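You operate a simulated robot arm through the tools that you are given. There is no shell and no other tool.

You are at the controls of a simulated robot arm. One attempt, no reset.

## Task
Clear the stop on cabinet A: pull the stop button out, press reset, on and ref.
Fine: in that order, each button once; let the ref run end; work no other control on the cabinet or readout box.

The check looks at the end state, three seconds after you hand in, the way a careful person would. Anything else that was tipped, shoved, dropped, spilled or broken makes it a failure.

## Robot
A 6-joint arm with a fingered hand, fixed in place. Base frame: the origin is at the foot of the arm, x ahead of it, y to its left, z up. Units: mm, rad, N and s.
With the tool pointing down near the work surface it reaches from about 360 to 820 mm from the base axis. Its first joint turns from -2.007 to 2.007 rad. Payload 4 kg.
The TCP is the grasp point between the finger pads, 26 mm short of the fingertips. In the tool frame z runs along the fingers and y along their closing line. Largest opening 164 mm; the body of the gripper starts 73 mm behind the TCP. The gripper is a hand of 5 fingers: y runs from the thumb to the fingers, the wrist lies at [0, 0, -239] in the tool frame, and closing takes about 1.5 s.
Orientation is told as [roll, pitch, yaw] about the base's x, y, z axes, in that order, counted from this pose: with the fingers straight down and closing along the base's y, the tool's x points along the base's -x, its y along +y and its z along -z.

## Interface
- The arm moves only by the tool servo_tool. Its argument "plan" is a list of rows, each a list of 6 numbers: the shift along the base's x, y, z in m, then the turn, a rotation vector about the base's x, y, z in rad. In form: [[dx, dy, dz, wx, wy, wz], ...]. A call has 1 to 20 rows; each row shifts and turns the commanded pose from where the row before left it. "claw" is the gripper command, from -1 (fully open) to 1 (shut), values between in proportion, set as the call begins (left out, the last holds). Rows are played at 5 a second. More than 50 mm and 0.15 rad between two rows, or a gripper value outside its range, and nothing of the call is played. A pose out of reach is approached as far as the arm can. The call stops where the force on the tool passes 70 N (or 10 N more than at its start, if that is more) or the arm is blocked; 0.2 s more then pass. The fingers move at their own pace (about 45 mm/s each) and stop on an object; they squeeze with about 27 N. The grip force told is the motor's: it shows also when the fingers shut on nothing. Time passes only in rows, and 0.2 s behind the last, so rows that do not move let the fingers close. The reply holds the time, the measured pose of the TCP, the force on the tool along the base axes, the opening and the grip force, in the units named above and with some noise, with the torque about the TCP (base axes, N m) and any sound that the robot's microphone picked up, and new pictures: "views" is both (left out), scene, wrist or none.
- Cameras (640 x 400 px; columns grow to the right, rows downward): "scene" is fixed at [53.4, -652.2, 1811]; the picture's right is [0.36, -0.93, 0.00], its down [-0.58, -0.23, -0.78] and it looks along [0.73, 0.29, -0.62] (base axes); focal length 248 px, centre (320, 200). "wrist" rides on the gripper at [50, -70, -93] in the tool frame; the picture's right is [0.81, 0.59, 0.00], its down [-0.43, 0.60, -0.68] and it looks along [-0.40, 0.55, 0.74] (tool axes); focal length 270 px, centre (320, 200). There is no depth. A picture from a camera that has moved, and an enlarged one, comes with that camera's place and axes in the base frame and with its lens. The place of the scene camera against the robot may be out by one fixed shift of up to 12 mm in any direction.
- move_column(by): slides the trunk up (or, below 0, down) by that many mm; the arm rides with it, the base frame stays. It gives what a move gives, with no picture.
- move_fingers(finger1, finger2, finger3, finger4, thumb_bend): sets how far each is bent, from 0 (flat) to 1 (curled in); at 0.3 the hand is open as for a grip, at 0.7 the pads meet at the TCP. One left out holds its place. A second passes; each finger stops where it meets its share of the squeeze, and holds until it gets a number again. A gripper value or a shape takes the hand back. It gives what a move gives, with no picture; readings hold the bend of each and the force on the fingers (four entries, about 0 where the hand has none), thumb and palm.
- grasp_type(shape): the hand has 5 fingers and takes this shape, open, in about a second: jaw (thumb against the fingers, like two jaws); tri (thumb and two fingers); tip (a fingertip pinch); poke (one finger out to press); point (the index stretched); flat (the hand flat); cup (the hand cupped); fist (a fist). The gripper value then closes the fingers along that shape, each until it touches; the sizes above hold for jaw. It gives what a move gives, with no picture.
- inspect(camera, box): a new picture of the part [left, top, right, bottom] of that camera's present view, enlarged. No time passes.
- sign_off(): hands the job in; it is judged then, once.

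Nothing tells you positions but the pictures and the camera data. Unless the task says otherwise, let go and move clear before handing in.

The tools are called after "Request:" as a command line: name --pt "numbers of a row" for each row, then --argument value for the rest, lists and objects as JSON in quotes. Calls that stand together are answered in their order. servo_tool: Moves the arm, as the interface text tells. Its arguments: {"type":"object","properties":{"plan":{"type":"array","items":{"type":"array","items":{"type":"number"}}},"claw":{"type":"number"},"views":{"type":"string","enum":["both","scene","wrist","none"]}},"required":["plan"]} The other tools are called the same way: move_column (by) slides the trunk up or down; grasp_type (shape) gives the hand a shape; move_fingers (finger1, finger2, finger3, finger4, thumb_bend) moves the fingers one by one; inspect (camera, box) takes an enlarged picture of a part of a camera's view; sign_off () hands the job in.

At the start:

```text
time_s: 0.0
tcp_pos: [342.3, -370.1, 1488.4]
orientation: [0.001, -0.001, 0.001]
wrist_force: [-0.9, 0.1, 0.0]
moment: [-0.02, -0.02, -0.02]
grip_width: 163.7
gripper_force: 0.0
shape: jaw
bend: [0.3, 0.3, 0.3, 0.3, 0.3]
finger forces: [0.1, 0.0, 0.0, 0.0, 0.1, 0.0]
trunk travel left (down, up): [-936.0, 54.0]
```

scene: 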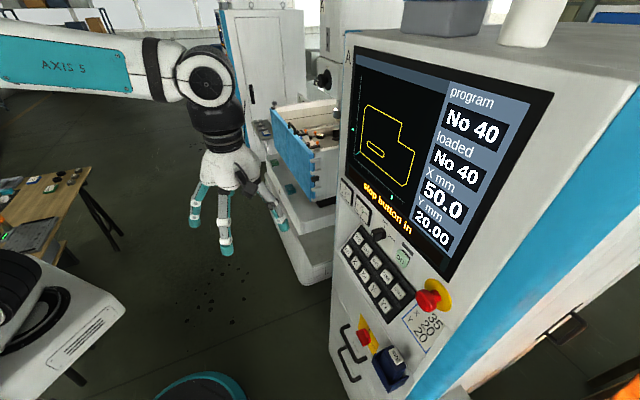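
wrist: 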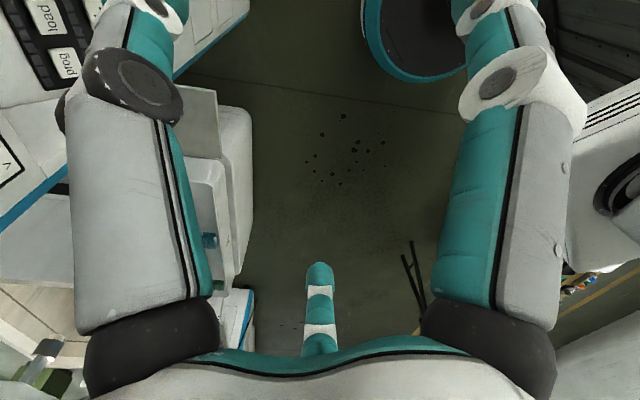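

I see a cabinet labelled A with a screen, a keypad and a red mushroom stop button on a yellow disc. I'll zoom in on the panel before I move anything.

Request:
inspect --camera "scene" --box '[320, 170, 480, 270]'

Request:
inspect --camera "scene" --box '[320, 220, 480, 320]'

Request:
inspect --camera "scene" --box '[320, 300, 480, 400]'

Request:
inspect --camera "scene" --box '[340, 40, 560, 200]'

Request:
inspect --camera "wrist" --box '[0, 0, 160, 100]'

```text
4.00 times, centred on (400, 220) of scene
camera zoom: at [53.4, -652.2, 1811.0], right [0.36, -0.93, 0.0], down [-0.58, -0.23, -0.78], along [0.73, 0.29, -0.62], focal length 990 px, centre (0, 120)
```

zoom: 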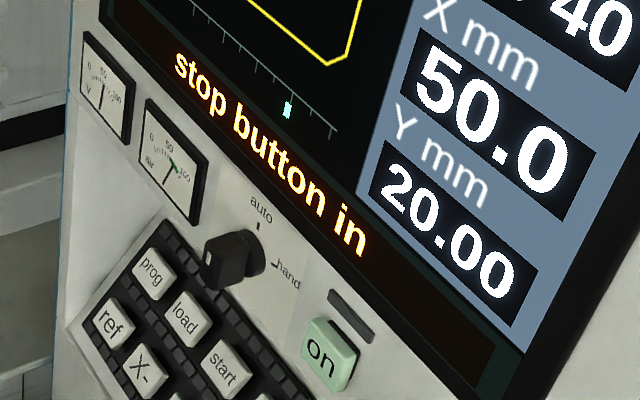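

```text
4.00 times, centred on (400, 270) of scene
camera zoom: at [53.4, -652.2, 1811.0], right [0.36, -0.93, 0.0], down [-0.58, -0.23, -0.78], along [0.73, 0.29, -0.62], focal length 990 px, centre (0, -80)
```

zoom: 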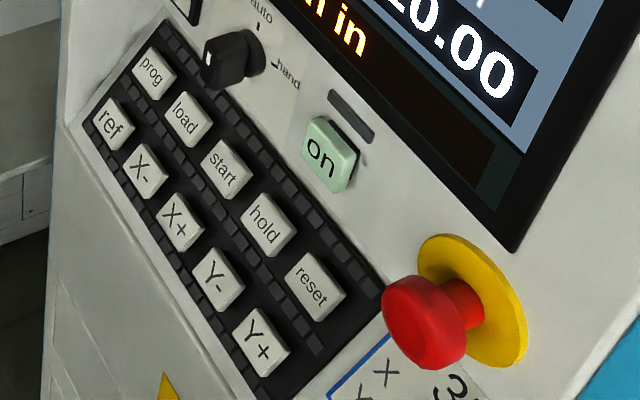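

```text
4.00 times, centred on (400, 350) of scene
camera zoom: at [53.4, -652.2, 1811.0], right [0.36, -0.93, 0.0], down [-0.58, -0.23, -0.78], along [0.73, 0.29, -0.62], focal length 990 px, centre (0, -400)
```

zoom: 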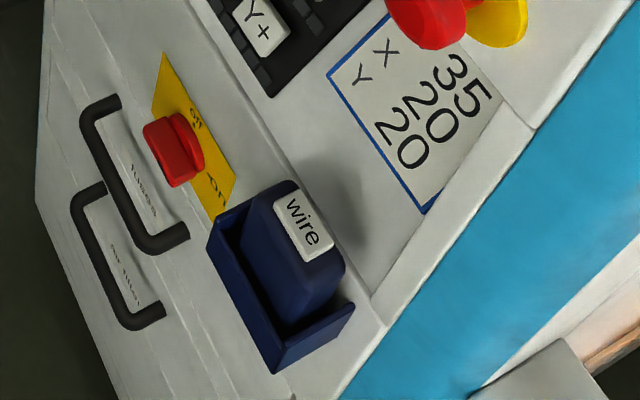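

```text
2.50 times, centred on (450, 120) of scene
camera zoom: at [53.4, -652.2, 1811.0], right [0.36, -0.93, 0.0], down [-0.58, -0.23, -0.78], along [0.73, 0.29, -0.62], focal length 619 px, centre (-5, 400)
```

zoom: 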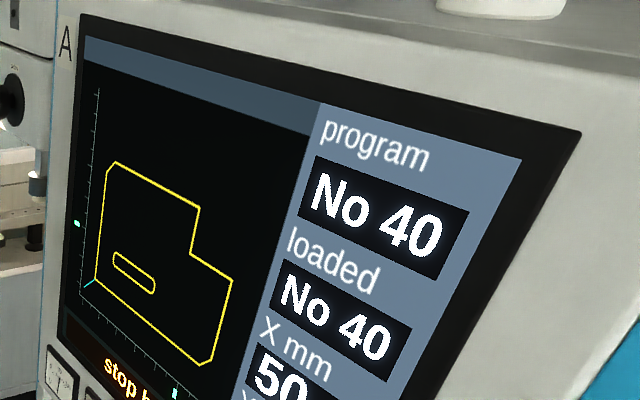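

```text
4.00 times, centred on (80, 50) of wrist
camera zoom: at [291.4, -440.0, 1581.1], right [-0.81, 0.59, 0.0], down [0.43, 0.6, 0.68], along [0.4, 0.55, -0.74], focal length 1081 px, centre (1280, 800)
```

zoom: 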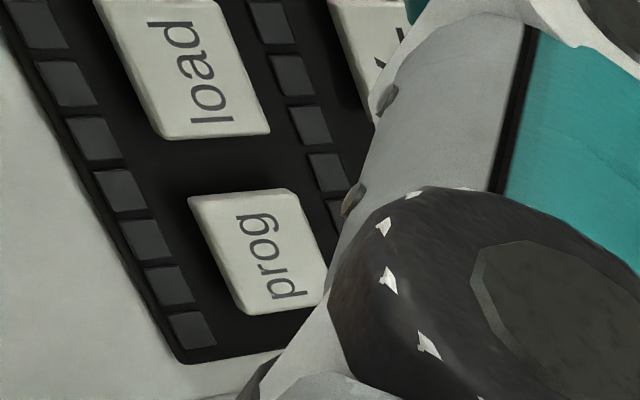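

The keypad sits at about (620, -600, 1165) and seems to face the arm base. I'll turn the hand toward the panel in stages, well clear of it, so the wrist camera can survey it.

Request:
servo_tool --pt "0 0 0 0 0 -0.131" --pt "0 0 0 0 0 -0.131" --pt "0 0 0 0 0 -0.131" --pt "0 0 0 0 0 -0.131" --pt "0 0 0 0 0 -0.131" --pt "0 0 0 0 0 -0.13" --pt "0.005 -0.005 0 -0.1 -0.1 0" --pt "0.005 -0.005 0 -0.1 -0.1 0" --pt "0.005 -0.005 0 -0.1 -0.1 0" --pt "0.005 -0.005 0 -0.1 -0.1 0" --pt "0.005 -0.005 0 -0.1 -0.1 0"

```text
time_s: 2.4
tcp_pos: [366.6, -394.7, 1486.6]
orientation: [-0.001, -0.71, -0.785]
wrist_force: [0.1, 0.6, 0.1]
moment: [-0.04, -0.01, 0.01]
grip_width: 164.0
gripper_force: 0.1
shape: jaw
bend: [0.3, 0.3, 0.3, 0.3, 0.3]
finger forces: [0.0, 0.0, 0.0, 0.0, 0.0, 0.0]
trunk travel left (down, up): [-936.0, 54.0]
camera wrist: at [247.5, -373.8, 1525.7], right [-0.02, 0.85, -0.53], down [0.34, 0.5, 0.79], along [0.94, -0.17, -0.3], focal length 270 px, centre (320, 200)
```

scene: 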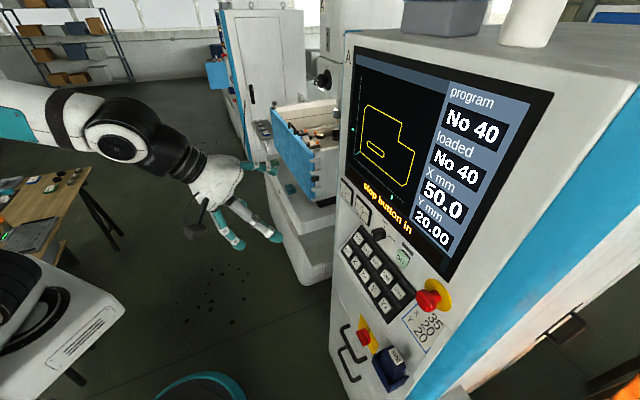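
wrist: 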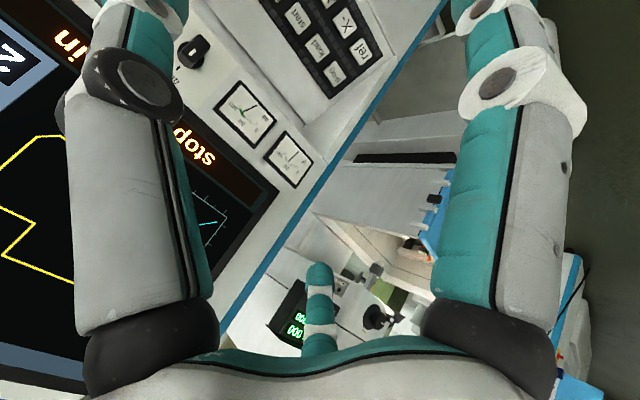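

The panel view is coming in. I'll switch to the poke shape, which may open up the view, and lower the trunk toward keypad height.

Request:
grasp_type --shape "poke"

Request:
move_column --by -200

Request:
servo_tool --pt "0 0 0 -0.1 -0.1 0" --pt "0 0 0 -0.1 -0.1 0" --pt "0.005 -0.005 0 -0.1 -0.1 0" --pt "0.005 -0.005 0 -0.05 -0.05 0"

```text
time_s: 3.3
tcp_pos: [367.2, -393.8, 1487.2]
orientation: [0.001, -0.707, -0.785]
wrist_force: [1.0, -0.4, -0.1]
moment: [-0.01, 0.0, -0.01]
grip_width: 0.1
gripper_force: 0.1
shape: poke
bend: [1.0, 1.0, 1.0, 1.0, 0.83]
finger forces: [0.0, 0.0, 0.1, 0.0, 0.1, 0.0]
trunk travel left (down, up): [-936.0, 54.0]
```

```text
time_s: 5.5
tcp_pos: [366.4, -394.8, 1287.5]
orientation: [0.0, -0.706, -0.786]
wrist_force: [-0.1, -0.3, -0.3]
moment: [0.01, -0.01, -0.04]
grip_width: 0.0
gripper_force: 0.1
shape: poke
bend: [1.0, 1.0, 1.0, 1.0, 0.83]
finger forces: [0.0, 0.1, 0.0, 0.0, 0.0, 0.0]
trunk travel left (down, up): [-736.0, 254.0]
```

```text
time_s: 6.5
tcp_pos: [375.7, -418.1, 1307.2]
orientation: [-0.054, -1.086, -0.801]
wrist_force: [-1.0, 0.7, 0.1]
moment: [0.03, 0.01, 0.01]
grip_width: 0.0
gripper_force: 0.0
shape: poke
bend: [1.0, 1.0, 1.0, 1.0, 0.83]
finger forces: [0.1, 0.0, 0.2, 0.0, 0.0, 0.0]
out of reach, approached as far as the arm can: row 2, 3, 4
trunk travel left (down, up): [-736.0, 254.0]
camera wrist: at [254.0, -384.4, 1307.7], right [0.18, 0.66, -0.73], down [0.2, 0.7, 0.68], along [0.96, -0.27, 0.0], focal length 270 px, centre (320, 200)
```

scene: 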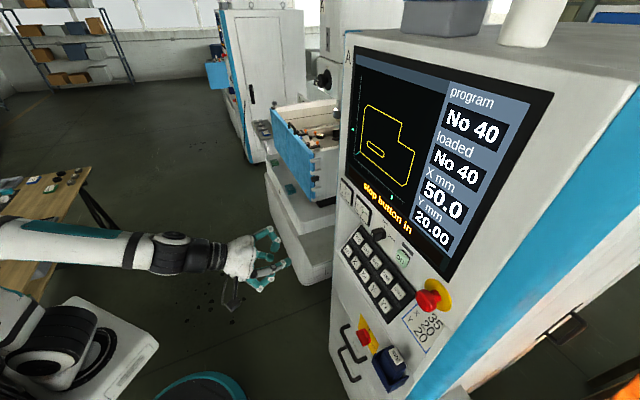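
wrist: 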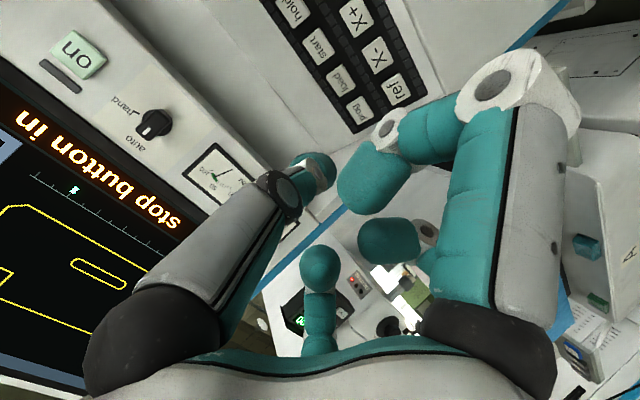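

The arm hit a reach limit at this tilt. Before planning further I'll check which finger the poke shape sticks out, and look closely at the panel.

Request:
inspect --camera "scene" --box '[200, 210, 312, 320]'

Request:
inspect --camera "wrist" --box '[220, 100, 460, 360]'

Request:
inspect --camera "wrist" --box '[270, 0, 430, 130]'

Request:
inspect --camera "wrist" --box '[0, 0, 240, 200]'

```text
3.64 times, centred on (256, 265) of scene
camera zoom: at [53.4, -652.2, 1811.0], right [0.36, -0.93, 0.0], down [-0.58, -0.23, -0.78], along [0.73, 0.29, -0.62], focal length 900 px, centre (553, -36)
```

zoom: 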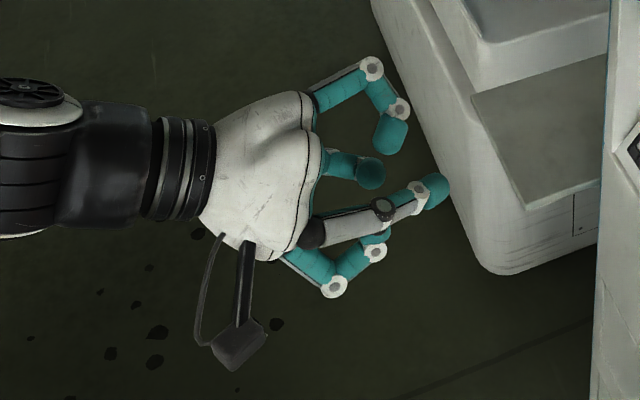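

```text
1.54 times, centred on (340, 230) of wrist
camera zoom: at [254.0, -384.4, 1307.7], right [0.18, 0.66, -0.73], down [0.2, 0.7, 0.68], along [0.96, -0.27, 0.0], focal length 416 px, centre (289, 154)
```

zoom: 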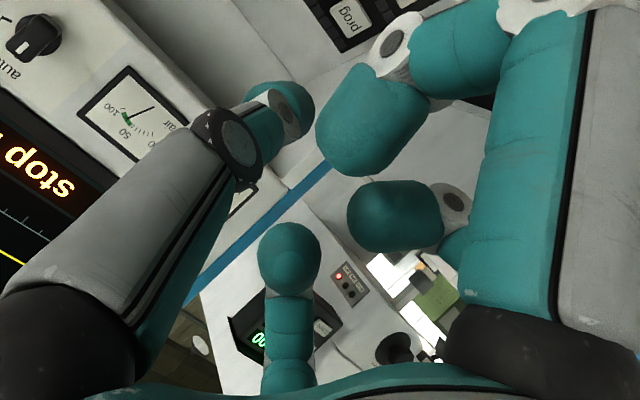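

```text
3.08 times, centred on (350, 65) of wrist
camera zoom: at [254.0, -384.4, 1307.7], right [0.18, 0.66, -0.73], down [0.2, 0.7, 0.68], along [0.96, -0.27, 0.0], focal length 832 px, centre (228, 615)
```

zoom: 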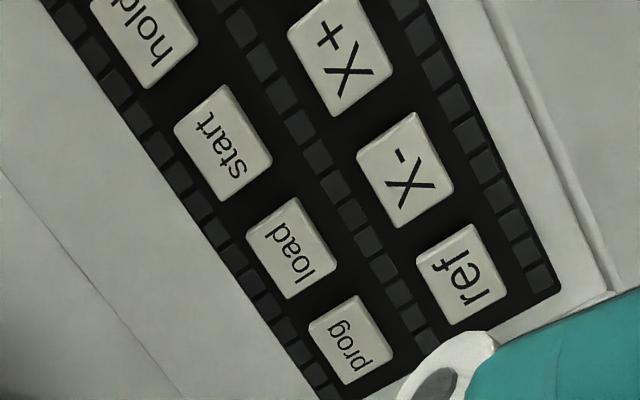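

```text
2.00 times, centred on (120, 100) of wrist
camera zoom: at [254.0, -384.4, 1307.7], right [0.18, 0.66, -0.73], down [0.2, 0.7, 0.68], along [0.96, -0.27, 0.0], focal length 541 px, centre (720, 400)
```

zoom: 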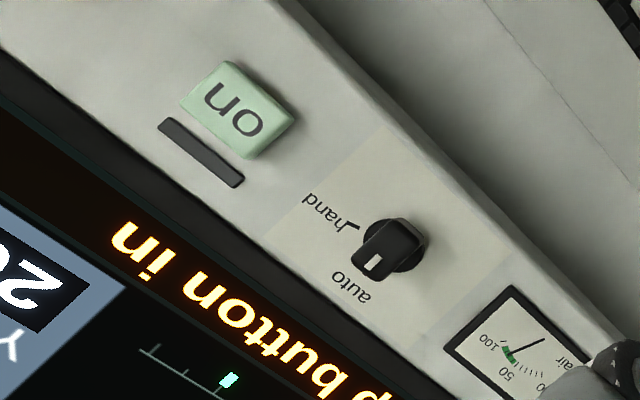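

The upper panel (screen, on button) and the keypad look like two separate faces. I'll try the "point" shape to compare how far its fingertip stands out.

Request:
grasp_type --shape "point"

Request:
servo_tool --pt "0 0 0 0 0 0"

Request:
inspect --camera "scene" --box '[200, 210, 312, 320]'

```text
time_s: 7.4
tcp_pos: [376.0, -416.6, 1307.9]
orientation: [-0.052, -1.086, -0.803]
wrist_force: [0.0, -0.3, 1.0]
moment: [-0.02, -0.02, 0.0]
grip_width: 158.0
gripper_force: 0.1
shape: point
bend: [0.7, 1.0, 1.0, 1.0, 0.72]
finger forces: [0.1, 0.0, 0.1, 0.0, 0.0, 0.1]
trunk travel left (down, up): [-736.0, 254.0]
```

```text
time_s: 7.8
tcp_pos: [376.3, -417.6, 1307.0]
orientation: [-0.053, -1.087, -0.803]
wrist_force: [-0.2, 0.1, -0.2]
moment: [0.0, 0.0, 0.02]
grip_width: 158.0
gripper_force: 0.1
shape: point
bend: [0.7, 1.0, 1.0, 1.0, 0.72]
finger forces: [0.0, 0.0, 0.0, 0.0, 0.1, 0.0]
trunk travel left (down, up): [-736.0, 254.0]
camera wrist: at [254.0, -384.0, 1307.7], right [0.18, 0.66, -0.73], down [0.2, 0.7, 0.68], along [0.96, -0.27, 0.0], focal length 270 px, centre (320, 200)
```

scene: 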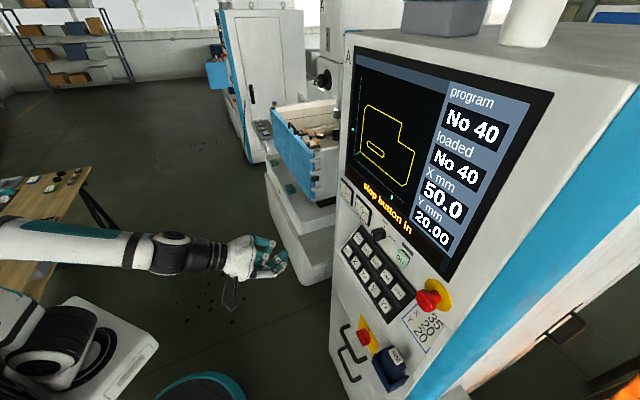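
wrist: 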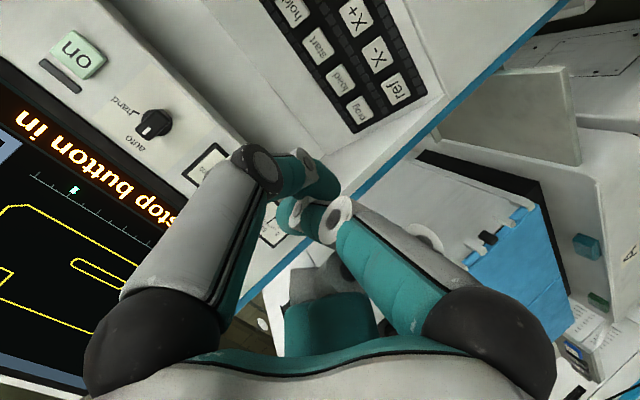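

```text
3.64 times, centred on (256, 265) of scene
camera zoom: at [53.4, -652.2, 1811.0], right [0.36, -0.93, 0.0], down [-0.58, -0.23, -0.78], along [0.73, 0.29, -0.62], focal length 900 px, centre (553, -36)
```

zoom: 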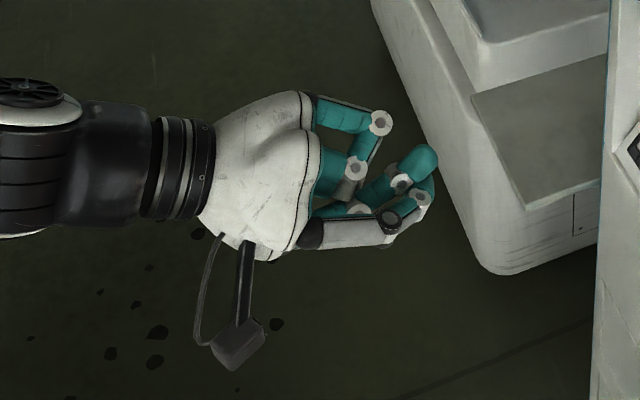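

The finger shapes aren't clear yet. I'll set the fingers directly, with index stretched and the rest curled, and look again.

Request:
move_fingers --finger1 0.0 --finger2 1.0 --finger3 1.0 --finger4 1.0 --thumb_bend 1.0

Request:
inspect --camera "scene" --box '[200, 210, 312, 320]'

Request:
inspect --camera "wrist" --box '[0, 0, 640, 400]'

```text
time_s: 8.8
tcp_pos: [377.0, -417.8, 1306.6]
orientation: [-0.053, -1.086, -0.8]
wrist_force: [0.3, 0.1, -0.8]
moment: [-0.01, 0.02, 0.01]
grip_width: 6.6
gripper_force: 0.0
shape: fingers
bend: [0.7, 1.0, 1.0, 1.0, 0.81]
finger forces: [0.1, 0.1, 0.0, 0.0, 0.0, 0.0]
trunk travel left (down, up): [-736.0, 254.0]
```

```text
3.64 times, centred on (256, 265) of scene
camera zoom: at [53.4, -652.2, 1811.0], right [0.36, -0.93, 0.0], down [-0.58, -0.23, -0.78], along [0.73, 0.29, -0.62], focal length 900 px, centre (553, -36)
```

zoom: 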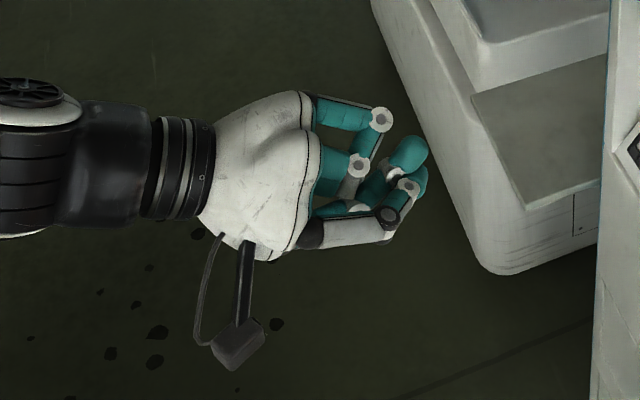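

```text
1.00 times, centred on (320, 200) of wrist (not enlarged: the box is as wide or as high as the picture)
camera zoom: at [254.0, -384.0, 1307.7], right [0.18, 0.66, -0.73], down [0.2, 0.7, 0.68], along [0.96, -0.27, 0.0], focal length 270 px, centre (320, 200)
```

zoom: 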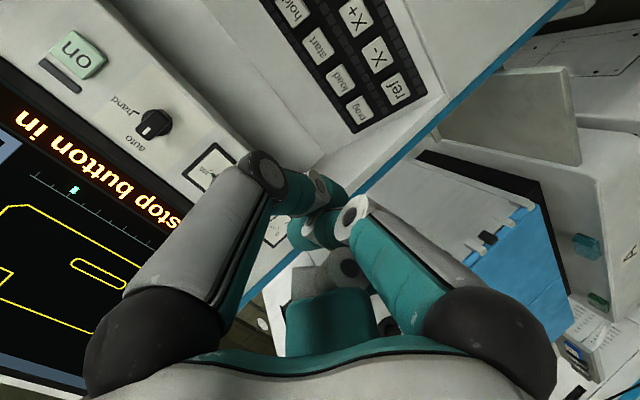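

The index is caught behind the thumb. I'll open the thumb first, then straighten the index, then fold the thumb in.

Request:
move_fingers --thumb_bend 0.0

Request:
move_fingers --finger1 0.0

Request:
move_fingers --finger1 0.0

Request:
inspect --camera "scene" --box '[200, 210, 312, 320]'

Request:
inspect --camera "wrist" --box '[0, 0, 640, 400]'

```text
time_s: 9.8
tcp_pos: [376.3, -416.2, 1307.1]
orientation: [-0.052, -1.087, -0.803]
wrist_force: [-1.0, 0.9, -0.5]
moment: [-0.01, 0.02, 0.02]
grip_width: 123.8
gripper_force: 0.1
shape: fingers
bend: [0.0, 1.0, 1.0, 1.0, 0.0]
finger forces: [0.0, 0.0, 0.1, 0.1, 0.0, 0.0]
trunk travel left (down, up): [-736.0, 254.0]
```

```text
time_s: 10.8
tcp_pos: [375.9, -416.3, 1307.7]
orientation: [-0.051, -1.086, -0.803]
wrist_force: [0.1, -0.8, -0.4]
moment: [0.01, -0.01, 0.02]
grip_width: 123.8
gripper_force: 0.1
shape: fingers
bend: [0.0, 1.0, 1.0, 1.0, 0.0]
finger forces: [0.1, 0.1, 0.1, 0.0, 0.0, 0.1]
trunk travel left (down, up): [-736.0, 254.0]
```

```text
time_s: 11.8
tcp_pos: [375.6, -417.9, 1308.2]
orientation: [-0.054, -1.084, -0.802]
wrist_force: [0.1, 0.0, -0.5]
moment: [-0.01, 0.01, 0.01]
grip_width: 123.3
gripper_force: 0.1
shape: fingers
bend: [0.0, 1.0, 1.0, 1.0, 0.0]
finger forces: [0.0, 0.1, 0.1, 0.0, 0.0, 0.0]
trunk travel left (down, up): [-736.0, 254.0]
```

```text
3.64 times, centred on (256, 265) of scene
camera zoom: at [53.4, -652.2, 1811.0], right [0.36, -0.93, 0.0], down [-0.58, -0.23, -0.78], along [0.73, 0.29, -0.62], focal length 900 px, centre (553, -36)
```

zoom: 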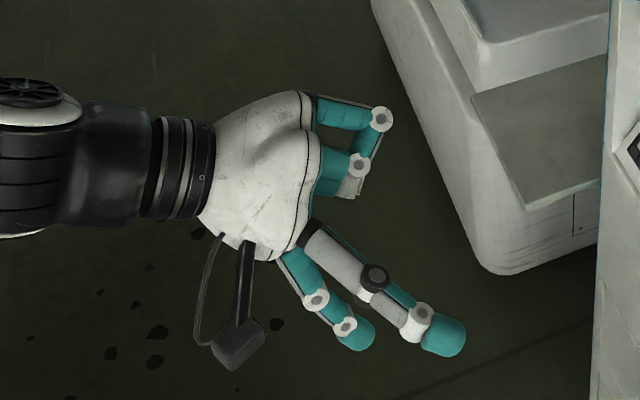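

```text
1.00 times, centred on (320, 200) of wrist (not enlarged: the box is as wide or as high as the picture)
camera zoom: at [254.0, -384.0, 1307.7], right [0.18, 0.66, -0.73], down [0.2, 0.7, 0.68], along [0.96, -0.27, 0.0], focal length 270 px, centre (320, 200)
```

zoom: 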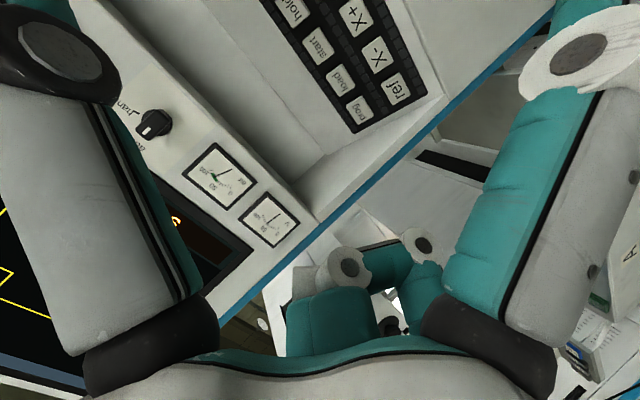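

To identify the digits, I'll fold the thumb now while the index stays straight.

Request:
move_fingers --thumb_bend 1.0

Request:
inspect --camera "scene" --box '[200, 210, 312, 320]'

Request:
inspect --camera "wrist" --box '[0, 0, 640, 400]'

```text
time_s: 12.8
tcp_pos: [376.5, -417.3, 1306.3]
orientation: [-0.052, -1.085, -0.802]
wrist_force: [0.7, 0.2, -0.1]
moment: [-0.01, -0.03, 0.0]
grip_width: 116.3
gripper_force: 0.0
shape: fingers
bend: [0.0, 1.0, 1.0, 1.0, 1.0]
finger forces: [0.0, 0.0, 0.1, 0.0, 0.0, 0.1]
trunk travel left (down, up): [-736.0, 254.0]
```

```text
3.64 times, centred on (256, 265) of scene
camera zoom: at [53.4, -652.2, 1811.0], right [0.36, -0.93, 0.0], down [-0.58, -0.23, -0.78], along [0.73, 0.29, -0.62], focal length 900 px, centre (553, -36)
```

zoom: 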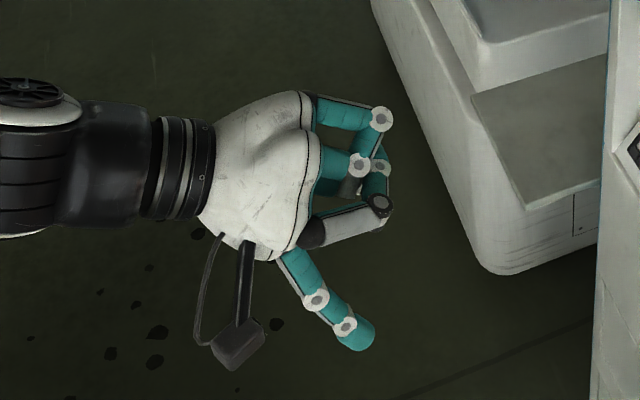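

```text
1.00 times, centred on (320, 200) of wrist (not enlarged: the box is as wide or as high as the picture)
camera zoom: at [254.0, -384.0, 1307.7], right [0.18, 0.66, -0.73], down [0.2, 0.7, 0.68], along [0.96, -0.27, 0.0], focal length 270 px, centre (320, 200)
```

zoom: 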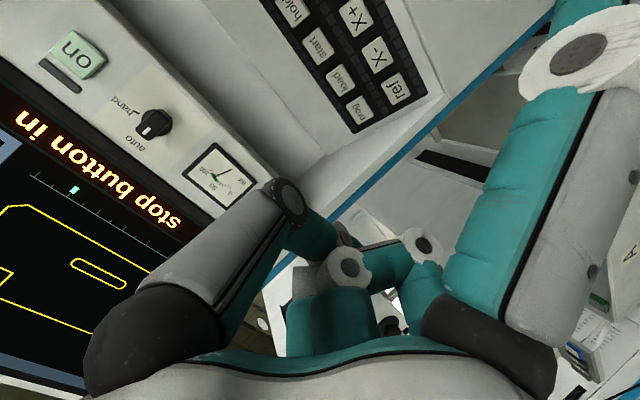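

So the dark-knuckled digit is the thumb and the right-hand digit is the index. My triangulation puts the upper panel (on, stop) upright at 45°, with on near (432, -695, 1382) and stop near (362, -762, 1393). The keypad is on a desk sloped about 42° below it, with reset near (490, -715, 1170) and ref near (611, -527, 1121).

Next I'll bend the index inward a little and see where its tip lands.

Request:
move_fingers --finger1 0.4

Request:
inspect --camera "scene" --box '[200, 210, 312, 320]'

Request:
inspect --camera "wrist" --box '[0, 0, 640, 400]'

```text
time_s: 13.8
tcp_pos: [376.4, -417.1, 1307.0]
orientation: [-0.052, -1.085, -0.802]
wrist_force: [-0.7, 0.5, 0.3]
moment: [0.0, -0.01, 0.04]
grip_width: 82.7
gripper_force: 0.0
shape: fingers
bend: [0.4, 1.0, 1.0, 1.0, 1.0]
finger forces: [0.1, 0.1, 0.0, 0.0, 0.1, 0.0]
trunk travel left (down, up): [-736.0, 254.0]
```

```text
3.64 times, centred on (256, 265) of scene
camera zoom: at [53.4, -652.2, 1811.0], right [0.36, -0.93, 0.0], down [-0.58, -0.23, -0.78], along [0.73, 0.29, -0.62], focal length 900 px, centre (553, -36)
```

zoom: 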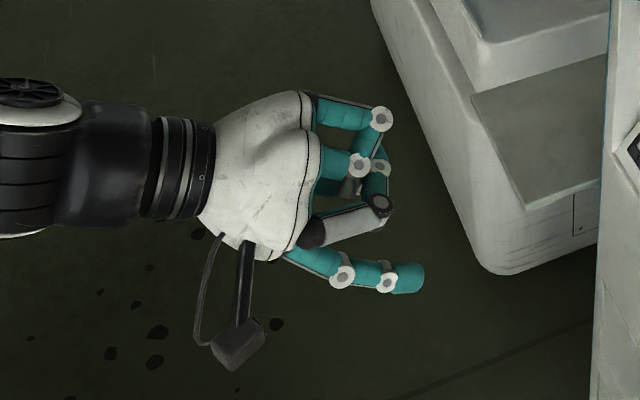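

```text
1.00 times, centred on (320, 200) of wrist (not enlarged: the box is as wide or as high as the picture)
camera zoom: at [254.0, -384.0, 1307.7], right [0.18, 0.66, -0.73], down [0.2, 0.7, 0.68], along [0.96, -0.27, 0.0], focal length 270 px, centre (320, 200)
```

zoom: 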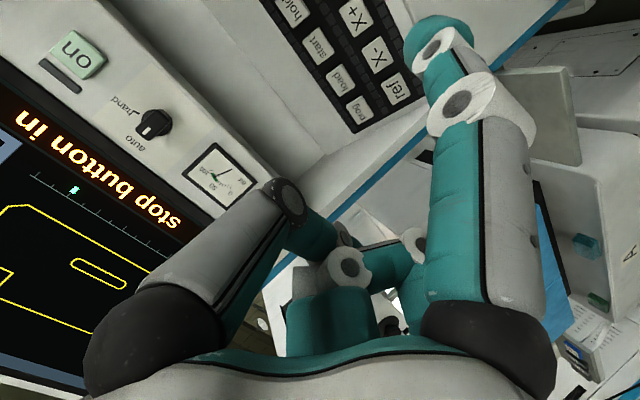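

At 0.4 the index tip lies about 80 mm off the tool axis. I'll bend it a bit more, so the hand needs less height under the overhang above the keypad.

Request:
move_fingers --finger1 0.55

Request:
inspect --camera "scene" --box '[200, 210, 312, 320]'

Request:
inspect --camera "wrist" --box '[0, 0, 640, 400]'

```text
time_s: 14.8
tcp_pos: [376.1, -417.6, 1305.5]
orientation: [-0.052, -1.085, -0.803]
wrist_force: [0.8, 0.5, 0.3]
moment: [-0.03, -0.01, 0.02]
grip_width: 60.7
gripper_force: 0.2
shape: fingers
bend: [0.55, 1.0, 1.0, 1.0, 1.0]
finger forces: [0.0, 0.0, 0.0, 0.0, 0.0, 0.0]
trunk travel left (down, up): [-736.0, 254.0]
```

```text
3.64 times, centred on (256, 265) of scene
camera zoom: at [53.4, -652.2, 1811.0], right [0.36, -0.93, 0.0], down [-0.58, -0.23, -0.78], along [0.73, 0.29, -0.62], focal length 900 px, centre (553, -36)
```

zoom: 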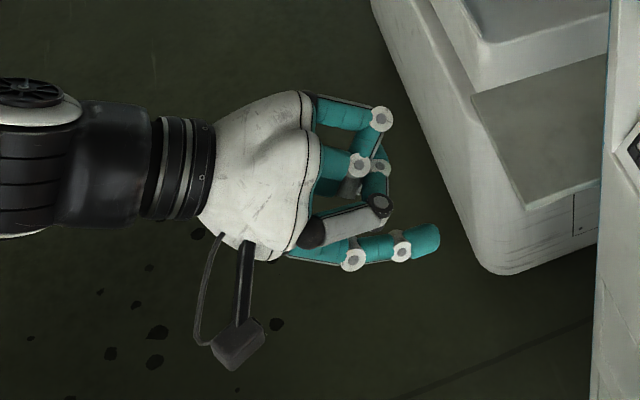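

```text
1.00 times, centred on (320, 200) of wrist (not enlarged: the box is as wide or as high as the picture)
camera zoom: at [254.0, -384.0, 1307.7], right [0.18, 0.66, -0.73], down [0.2, 0.7, 0.68], along [0.96, -0.27, 0.0], focal length 270 px, centre (320, 200)
```

zoom: 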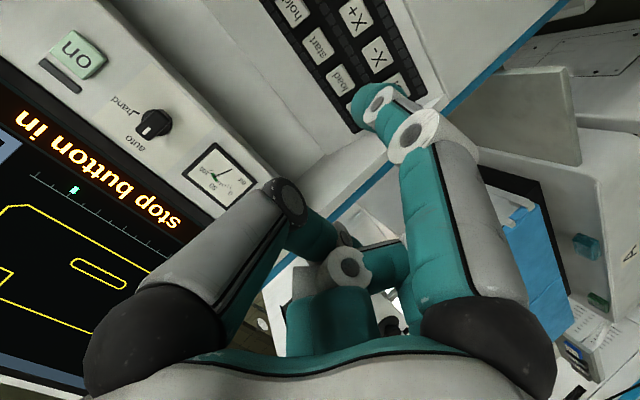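

The index tip is now clearly ahead of the rest, at about (37, -8, 47) in the tool frame. I'll move sideways, well clear of the panel, to a spot where the wrist camera can see the stop button and level the hand.

Request:
servo_tool --pt "-0.014 -0.031 0.003 0 0 0" --pt "-0.014 -0.031 0.003 0 0 0" --pt "-0.014 -0.031 0.003 0 0 0" --pt "-0.014 -0.031 0.003 0 0 0" --pt "-0.014 -0.031 0.003 0 0 0" --pt "-0.014 -0.031 0.003 0 0 0" --pt "-0.014 -0.031 0.003 0 0 0" --pt "-0.014 -0.031 0.003 -0.05 -0.05 0" --pt "-0.014 -0.031 0.003 -0.05 -0.05 0" --pt "-0.014 -0.031 0.003 -0.05 -0.05 0"

```text
time_s: 17.0
tcp_pos: [279.8, -728.2, 1499.0]
orientation: [0.056, -1.396, -0.844]
wrist_force: [-0.9, -0.1, -0.6]
moment: [0.02, -0.04, 0.01]
grip_width: 60.9
gripper_force: 0.1
shape: fingers
bend: [0.55, 1.0, 1.0, 1.0, 1.0]
finger forces: [0.0, 0.0, 0.0, 0.0, 0.0, 0.0]
out of reach, approached as far as the arm can: row 1, 2, 3, 4, 5, 8, 9, 10
trunk travel left (down, up): [-736.0, 254.0]
camera wrist: at [159.8, -707.1, 1465.1], right [0.32, 0.52, -0.79], down [0.0, 0.83, 0.55], along [0.95, -0.18, 0.27], focal length 270 px, centre (320, 200)
```

scene: 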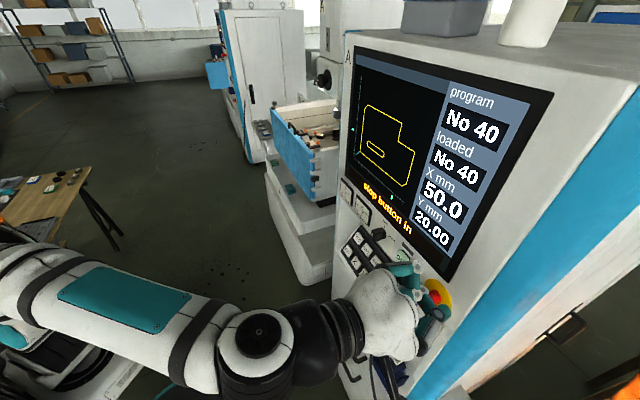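
wrist: 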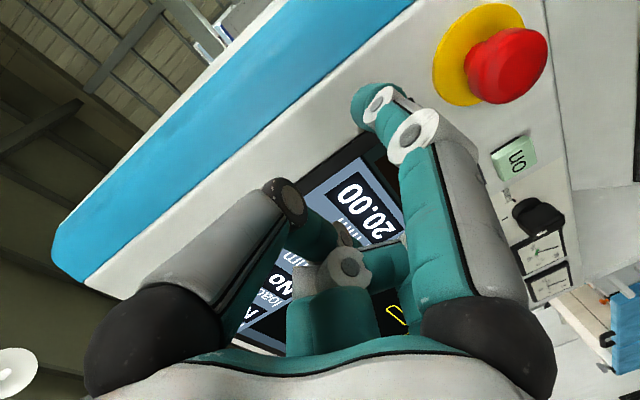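

The arm drifted up because the trunk is too high for this pose. The red stop is clearly on the upper panel. I'll back away from the panel first, then lower the trunk.

Request:
servo_tool --pt "-0.025 0.025 0 0 0 0" --pt "-0.025 0.025 0 0 0 0"

Request:
inspect --camera "wrist" --box '[400, 0, 600, 200]'

```text
time_s: 17.6
tcp_pos: [233.9, -685.1, 1531.9]
orientation: [0.027, -1.405, -0.812]
wrist_force: [-0.1, 0.1, -0.2]
moment: [-0.01, -0.02, -0.02]
grip_width: 60.7
gripper_force: 0.1
shape: fingers
bend: [0.55, 1.0, 1.0, 1.0, 1.0]
finger forces: [0.1, 0.0, 0.0, 0.0, 0.1, 0.0]
out of reach, approached as far as the arm can: row 1, 2
trunk travel left (down, up): [-736.0, 254.0]
camera wrist: at [113.9, -664.1, 1496.5], right [0.32, 0.51, -0.8], down [0.0, 0.84, 0.54], along [0.95, -0.17, 0.27], focal length 270 px, centre (320, 200)
```

scene: 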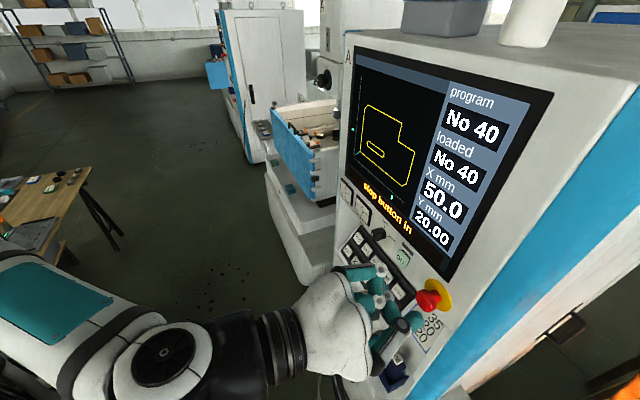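
wrist: 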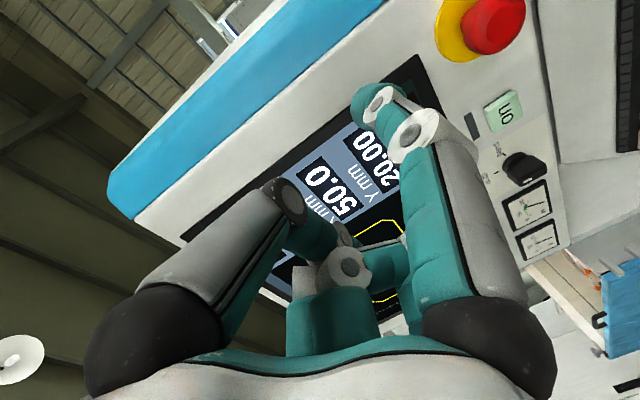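

```text
2.00 times, centred on (500, 100) of wrist
camera zoom: at [113.9, -664.1, 1496.5], right [0.32, 0.51, -0.8], down [0.0, 0.84, 0.54], along [0.95, -0.17, 0.27], focal length 541 px, centre (-40, 400)
```

zoom: 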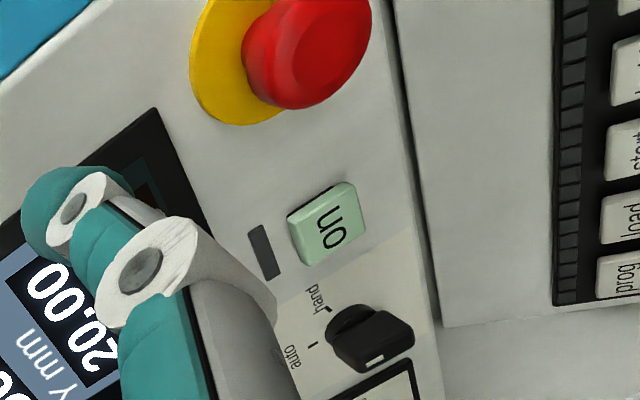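

Now about 90 mm of clear space separates the hand from the panel. I'll lower the trunk so that button heights fall within the arm's comfortable range.

Request:
move_column --by -200

Request:
servo_tool --pt "0 0 0 -0.06 -0.06 0" --pt "0 0 0 -0.057 -0.057 0.025"

```text
time_s: 19.7
tcp_pos: [234.6, -686.9, 1331.9]
orientation: [0.031, -1.406, -0.815]
wrist_force: [-0.6, -0.5, 0.2]
moment: [-0.03, 0.04, -0.01]
grip_width: 60.9
gripper_force: 0.1
shape: fingers
bend: [0.55, 1.0, 1.0, 1.0, 1.0]
finger forces: [0.1, 0.0, 0.0, 0.0, 0.1, 0.0]
trunk travel left (down, up): [-536.0, 454.0]
```

```text
time_s: 20.3
tcp_pos: [241.4, -711.3, 1393.1]
orientation: [0.631, -1.546, -1.389]
wrist_force: [0.5, 0.8, 0.2]
moment: [0.02, 0.02, 0.02]
grip_width: 60.8
gripper_force: 0.1
shape: fingers
bend: [0.55, 1.0, 1.0, 1.0, 1.0]
finger forces: [0.0, 0.1, 0.0, 0.0, 0.0, 0.0]
out of reach, approached as far as the arm can: row 1, 2
trunk travel left (down, up): [-536.0, 454.0]
camera wrist: at [125.2, -697.6, 1342.9], right [0.4, 0.45, -0.8], down [-0.08, 0.89, 0.46], along [0.91, -0.12, 0.39], focal length 270 px, centre (320, 200)
```

scene: 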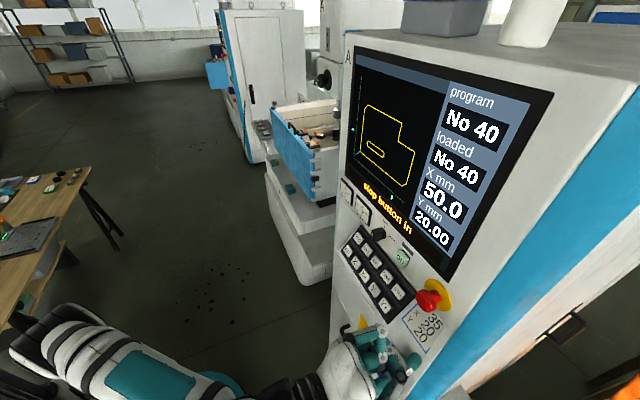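
wrist: 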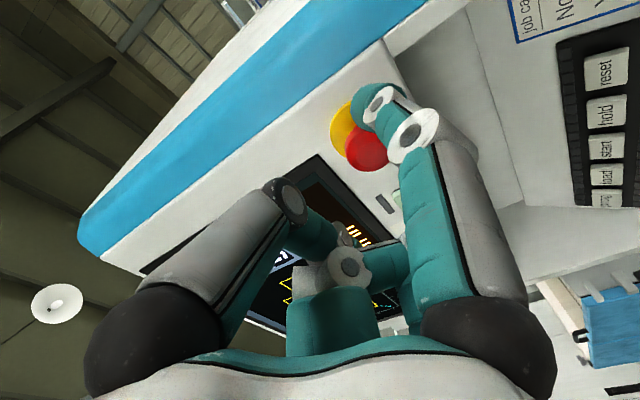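

The hand is now level at the right 45° heading, but this pose sits near a joint limit. More room should come from lowering the trunk further and then reaching up.

Request:
move_column --by -150

Request:
servo_tool --pt "0 0 0.03 0 0 0" --pt "0 0 0.03 0 0 0" --pt "0 0 0.03 0 0 0"

```text
time_s: 22.1
tcp_pos: [240.6, -711.3, 1242.8]
orientation: [0.62, -1.546, -1.379]
wrist_force: [0.8, 0.6, 0.5]
moment: [0.01, 0.03, 0.02]
grip_width: 61.0
gripper_force: 0.0
shape: fingers
bend: [0.55, 1.0, 1.0, 1.0, 1.0]
finger forces: [0.0, 0.0, 0.0, 0.0, 0.1, 0.0]
trunk travel left (down, up): [-386.0, 604.0]
```

```text
time_s: 22.9
tcp_pos: [242.3, -711.2, 1331.8]
orientation: [0.611, -1.545, -1.366]
wrist_force: [0.4, 0.4, 0.0]
moment: [0.02, -0.01, -0.02]
grip_width: 60.7
gripper_force: 0.0
shape: fingers
bend: [0.55, 1.0, 1.0, 1.0, 1.0]
finger forces: [0.1, 0.0, 0.0, 0.0, 0.1, 0.1]
trunk travel left (down, up): [-386.0, 604.0]
camera wrist: at [125.9, -696.5, 1283.0], right [0.4, 0.45, -0.8], down [-0.08, 0.89, 0.46], along [0.91, -0.12, 0.39], focal length 270 px, centre (320, 200)
```

scene: 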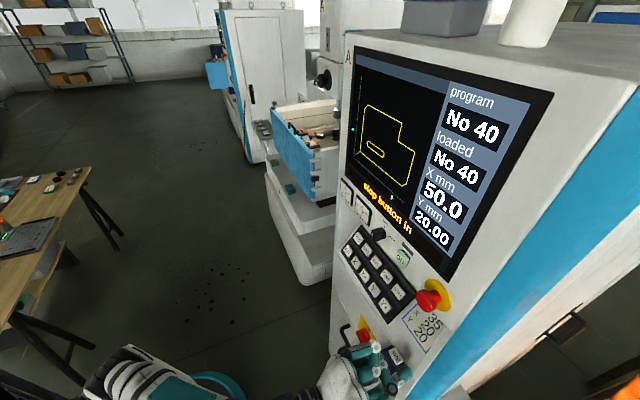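
wrist: 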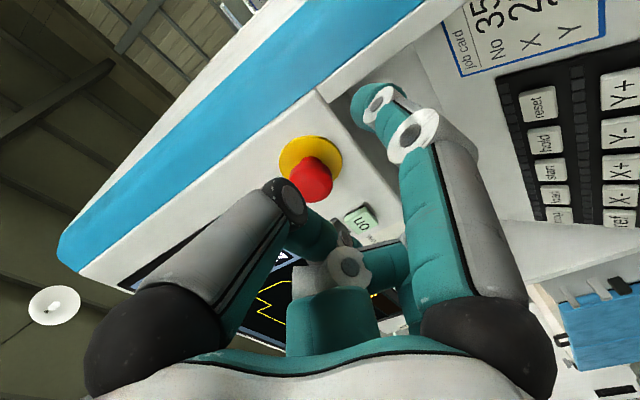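

That pose is reachable. I'll zoom in here for accurate positions.

Request:
inspect --camera "wrist" --box '[260, 120, 400, 250]'

Request:
inspect --camera "wrist" --box '[430, 0, 640, 240]'

Request:
inspect --camera "scene" --box '[320, 290, 440, 400]'

```text
3.08 times, centred on (330, 185) of wrist
camera zoom: at [125.9, -696.5, 1283.0], right [0.4, 0.45, -0.8], down [-0.08, 0.89, 0.46], along [0.91, -0.12, 0.39], focal length 832 px, centre (289, 246)
```

zoom: 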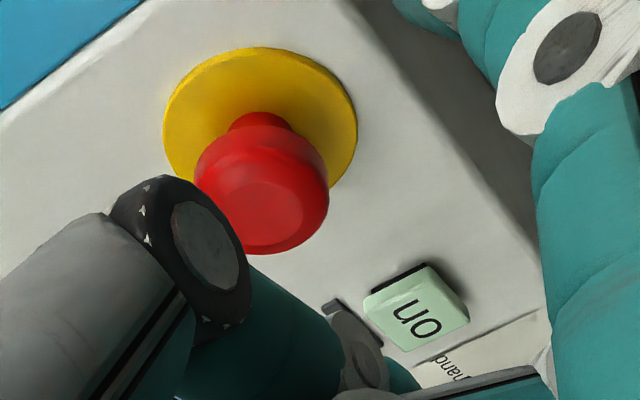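

```text
1.67 times, centred on (535, 120) of wrist
camera zoom: at [125.9, -696.5, 1283.0], right [0.4, 0.45, -0.8], down [-0.08, 0.89, 0.46], along [0.91, -0.12, 0.39], focal length 450 px, centre (-38, 333)
```

zoom: 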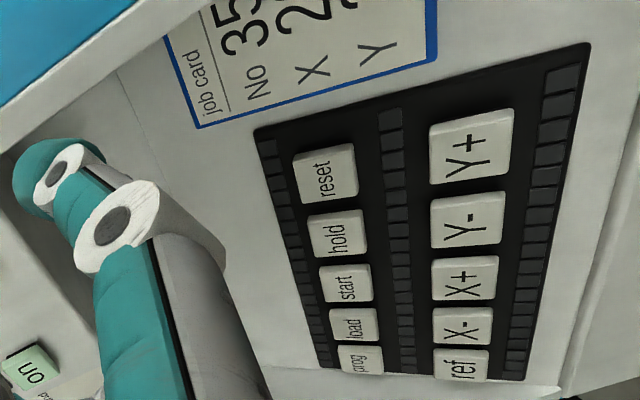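

```text
3.64 times, centred on (380, 345) of scene
camera zoom: at [53.4, -652.2, 1811.0], right [0.36, -0.93, 0.0], down [-0.58, -0.23, -0.78], along [0.73, 0.29, -0.62], focal length 900 px, centre (102, -327)
```

zoom: 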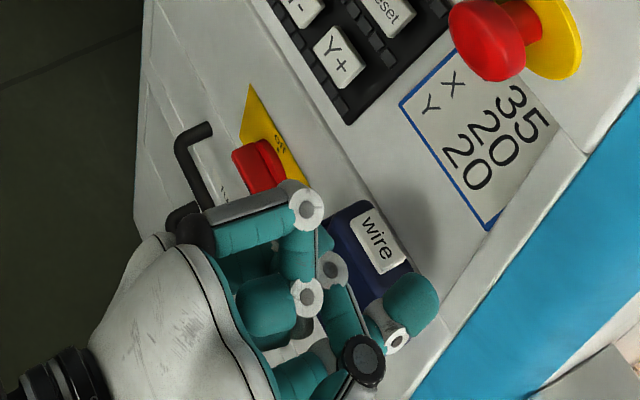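

I now have solid positions:
- **Stop:** disc centre about (365, -764, 1377), cap front about (343, -738, 1375), cap about 38 mm across
- **On:** about (422, -691, 1376)
- **Reset:** about (487, -715, 1165)
- **Ref:** about (617, -528, 1119)

Next I'll check how the jaw shape looks from here.

Request:
move_fingers --thumb_bend 0.3

Request:
grasp_type --shape "jaw"

Request:
inspect --camera "scene" --box '[300, 280, 460, 400]'

Request:
inspect --camera "wrist" --box '[0, 0, 640, 400]'

```text
time_s: 23.9
tcp_pos: [242.6, -710.3, 1333.1]
orientation: [0.616, -1.545, -1.377]
wrist_force: [-1.0, 0.7, 0.0]
moment: [0.0, 0.01, -0.02]
grip_width: 71.5
gripper_force: 0.0
shape: fingers
bend: [0.55, 1.0, 1.0, 1.0, 0.3]
finger forces: [0.0, 0.0, 0.0, 0.1, 0.0, 0.0]
trunk travel left (down, up): [-386.0, 604.0]
```

```text
time_s: 24.8
tcp_pos: [241.7, -709.8, 1332.9]
orientation: [0.619, -1.547, -1.379]
wrist_force: [0.0, 0.4, 0.0]
moment: [-0.02, -0.02, 0.01]
grip_width: 163.9
gripper_force: 0.0
shape: jaw
bend: [0.3, 0.3, 0.3, 0.3, 0.3]
finger forces: [0.0, 0.0, 0.0, 0.0, 0.0, 0.1]
trunk travel left (down, up): [-386.0, 604.0]
```

```text
3.33 times, centred on (380, 340) of scene
camera zoom: at [53.4, -652.2, 1811.0], right [0.36, -0.93, 0.0], down [-0.58, -0.23, -0.78], along [0.73, 0.29, -0.62], focal length 825 px, centre (120, -267)
```

zoom: 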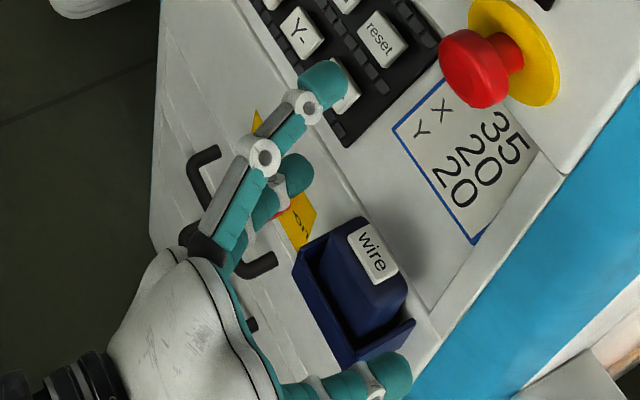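

```text
1.00 times, centred on (320, 200) of wrist (not enlarged: the box is as wide or as high as the picture)
camera zoom: at [125.9, -696.4, 1283.1], right [0.4, 0.45, -0.8], down [-0.08, 0.89, 0.46], along [0.91, -0.12, 0.39], focal length 270 px, centre (320, 200)
```

zoom: 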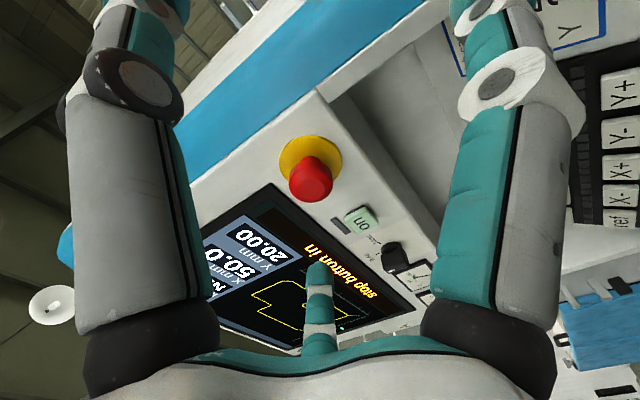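

The digits aren't arranged as I expected, so I'll partly close the jaw here in free space and see where they go.

Request:
servo_tool --pt "0 0 0 0 0 0" --pt "0 0 0 0 0 0" --pt "0 0 0 0 0 0" --pt "0 0 0 0 0 0" --pt "0 0 0 0 0 0" --pt "0 0 0 0 0 0" --claw 0.3

Request:
inspect --camera "scene" --box '[300, 280, 460, 400]'

```text
time_s: 26.2
tcp_pos: [240.9, -709.3, 1333.2]
orientation: [0.617, -1.546, -1.377]
wrist_force: [-0.3, -0.1, 0.4]
moment: [0.02, 0.0, 0.01]
grip_width: 57.7
gripper_force: 0.0
shape: jaw
bend: [0.44, 0.44, 0.44, 0.44, 0.7]
finger forces: [0.1, 0.0, 0.0, 0.0, 0.1, 0.0]
trunk travel left (down, up): [-386.0, 604.0]
camera wrist: at [125.9, -696.4, 1283.0], right [0.4, 0.45, -0.8], down [-0.08, 0.89, 0.46], along [0.91, -0.12, 0.39], focal length 270 px, centre (320, 200)
```

scene: 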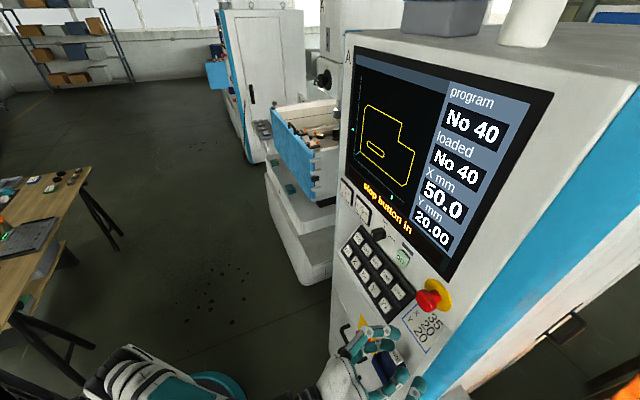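
wrist: 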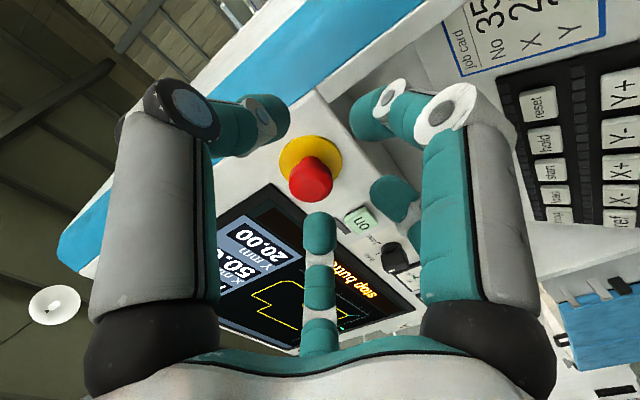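

```text
3.33 times, centred on (380, 340) of scene
camera zoom: at [53.4, -652.2, 1811.0], right [0.36, -0.93, 0.0], down [-0.58, -0.23, -0.78], along [0.73, 0.29, -0.62], focal length 825 px, centre (120, -267)
```

zoom: 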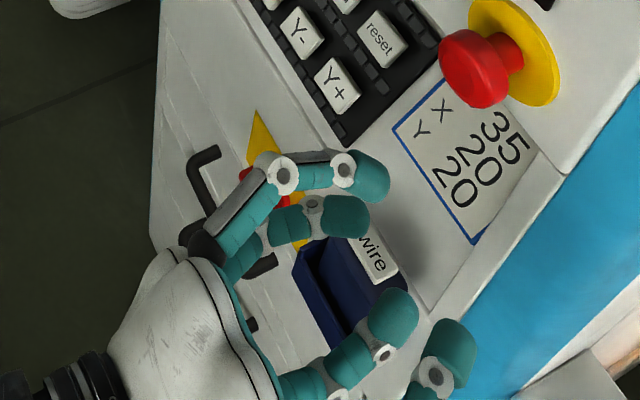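

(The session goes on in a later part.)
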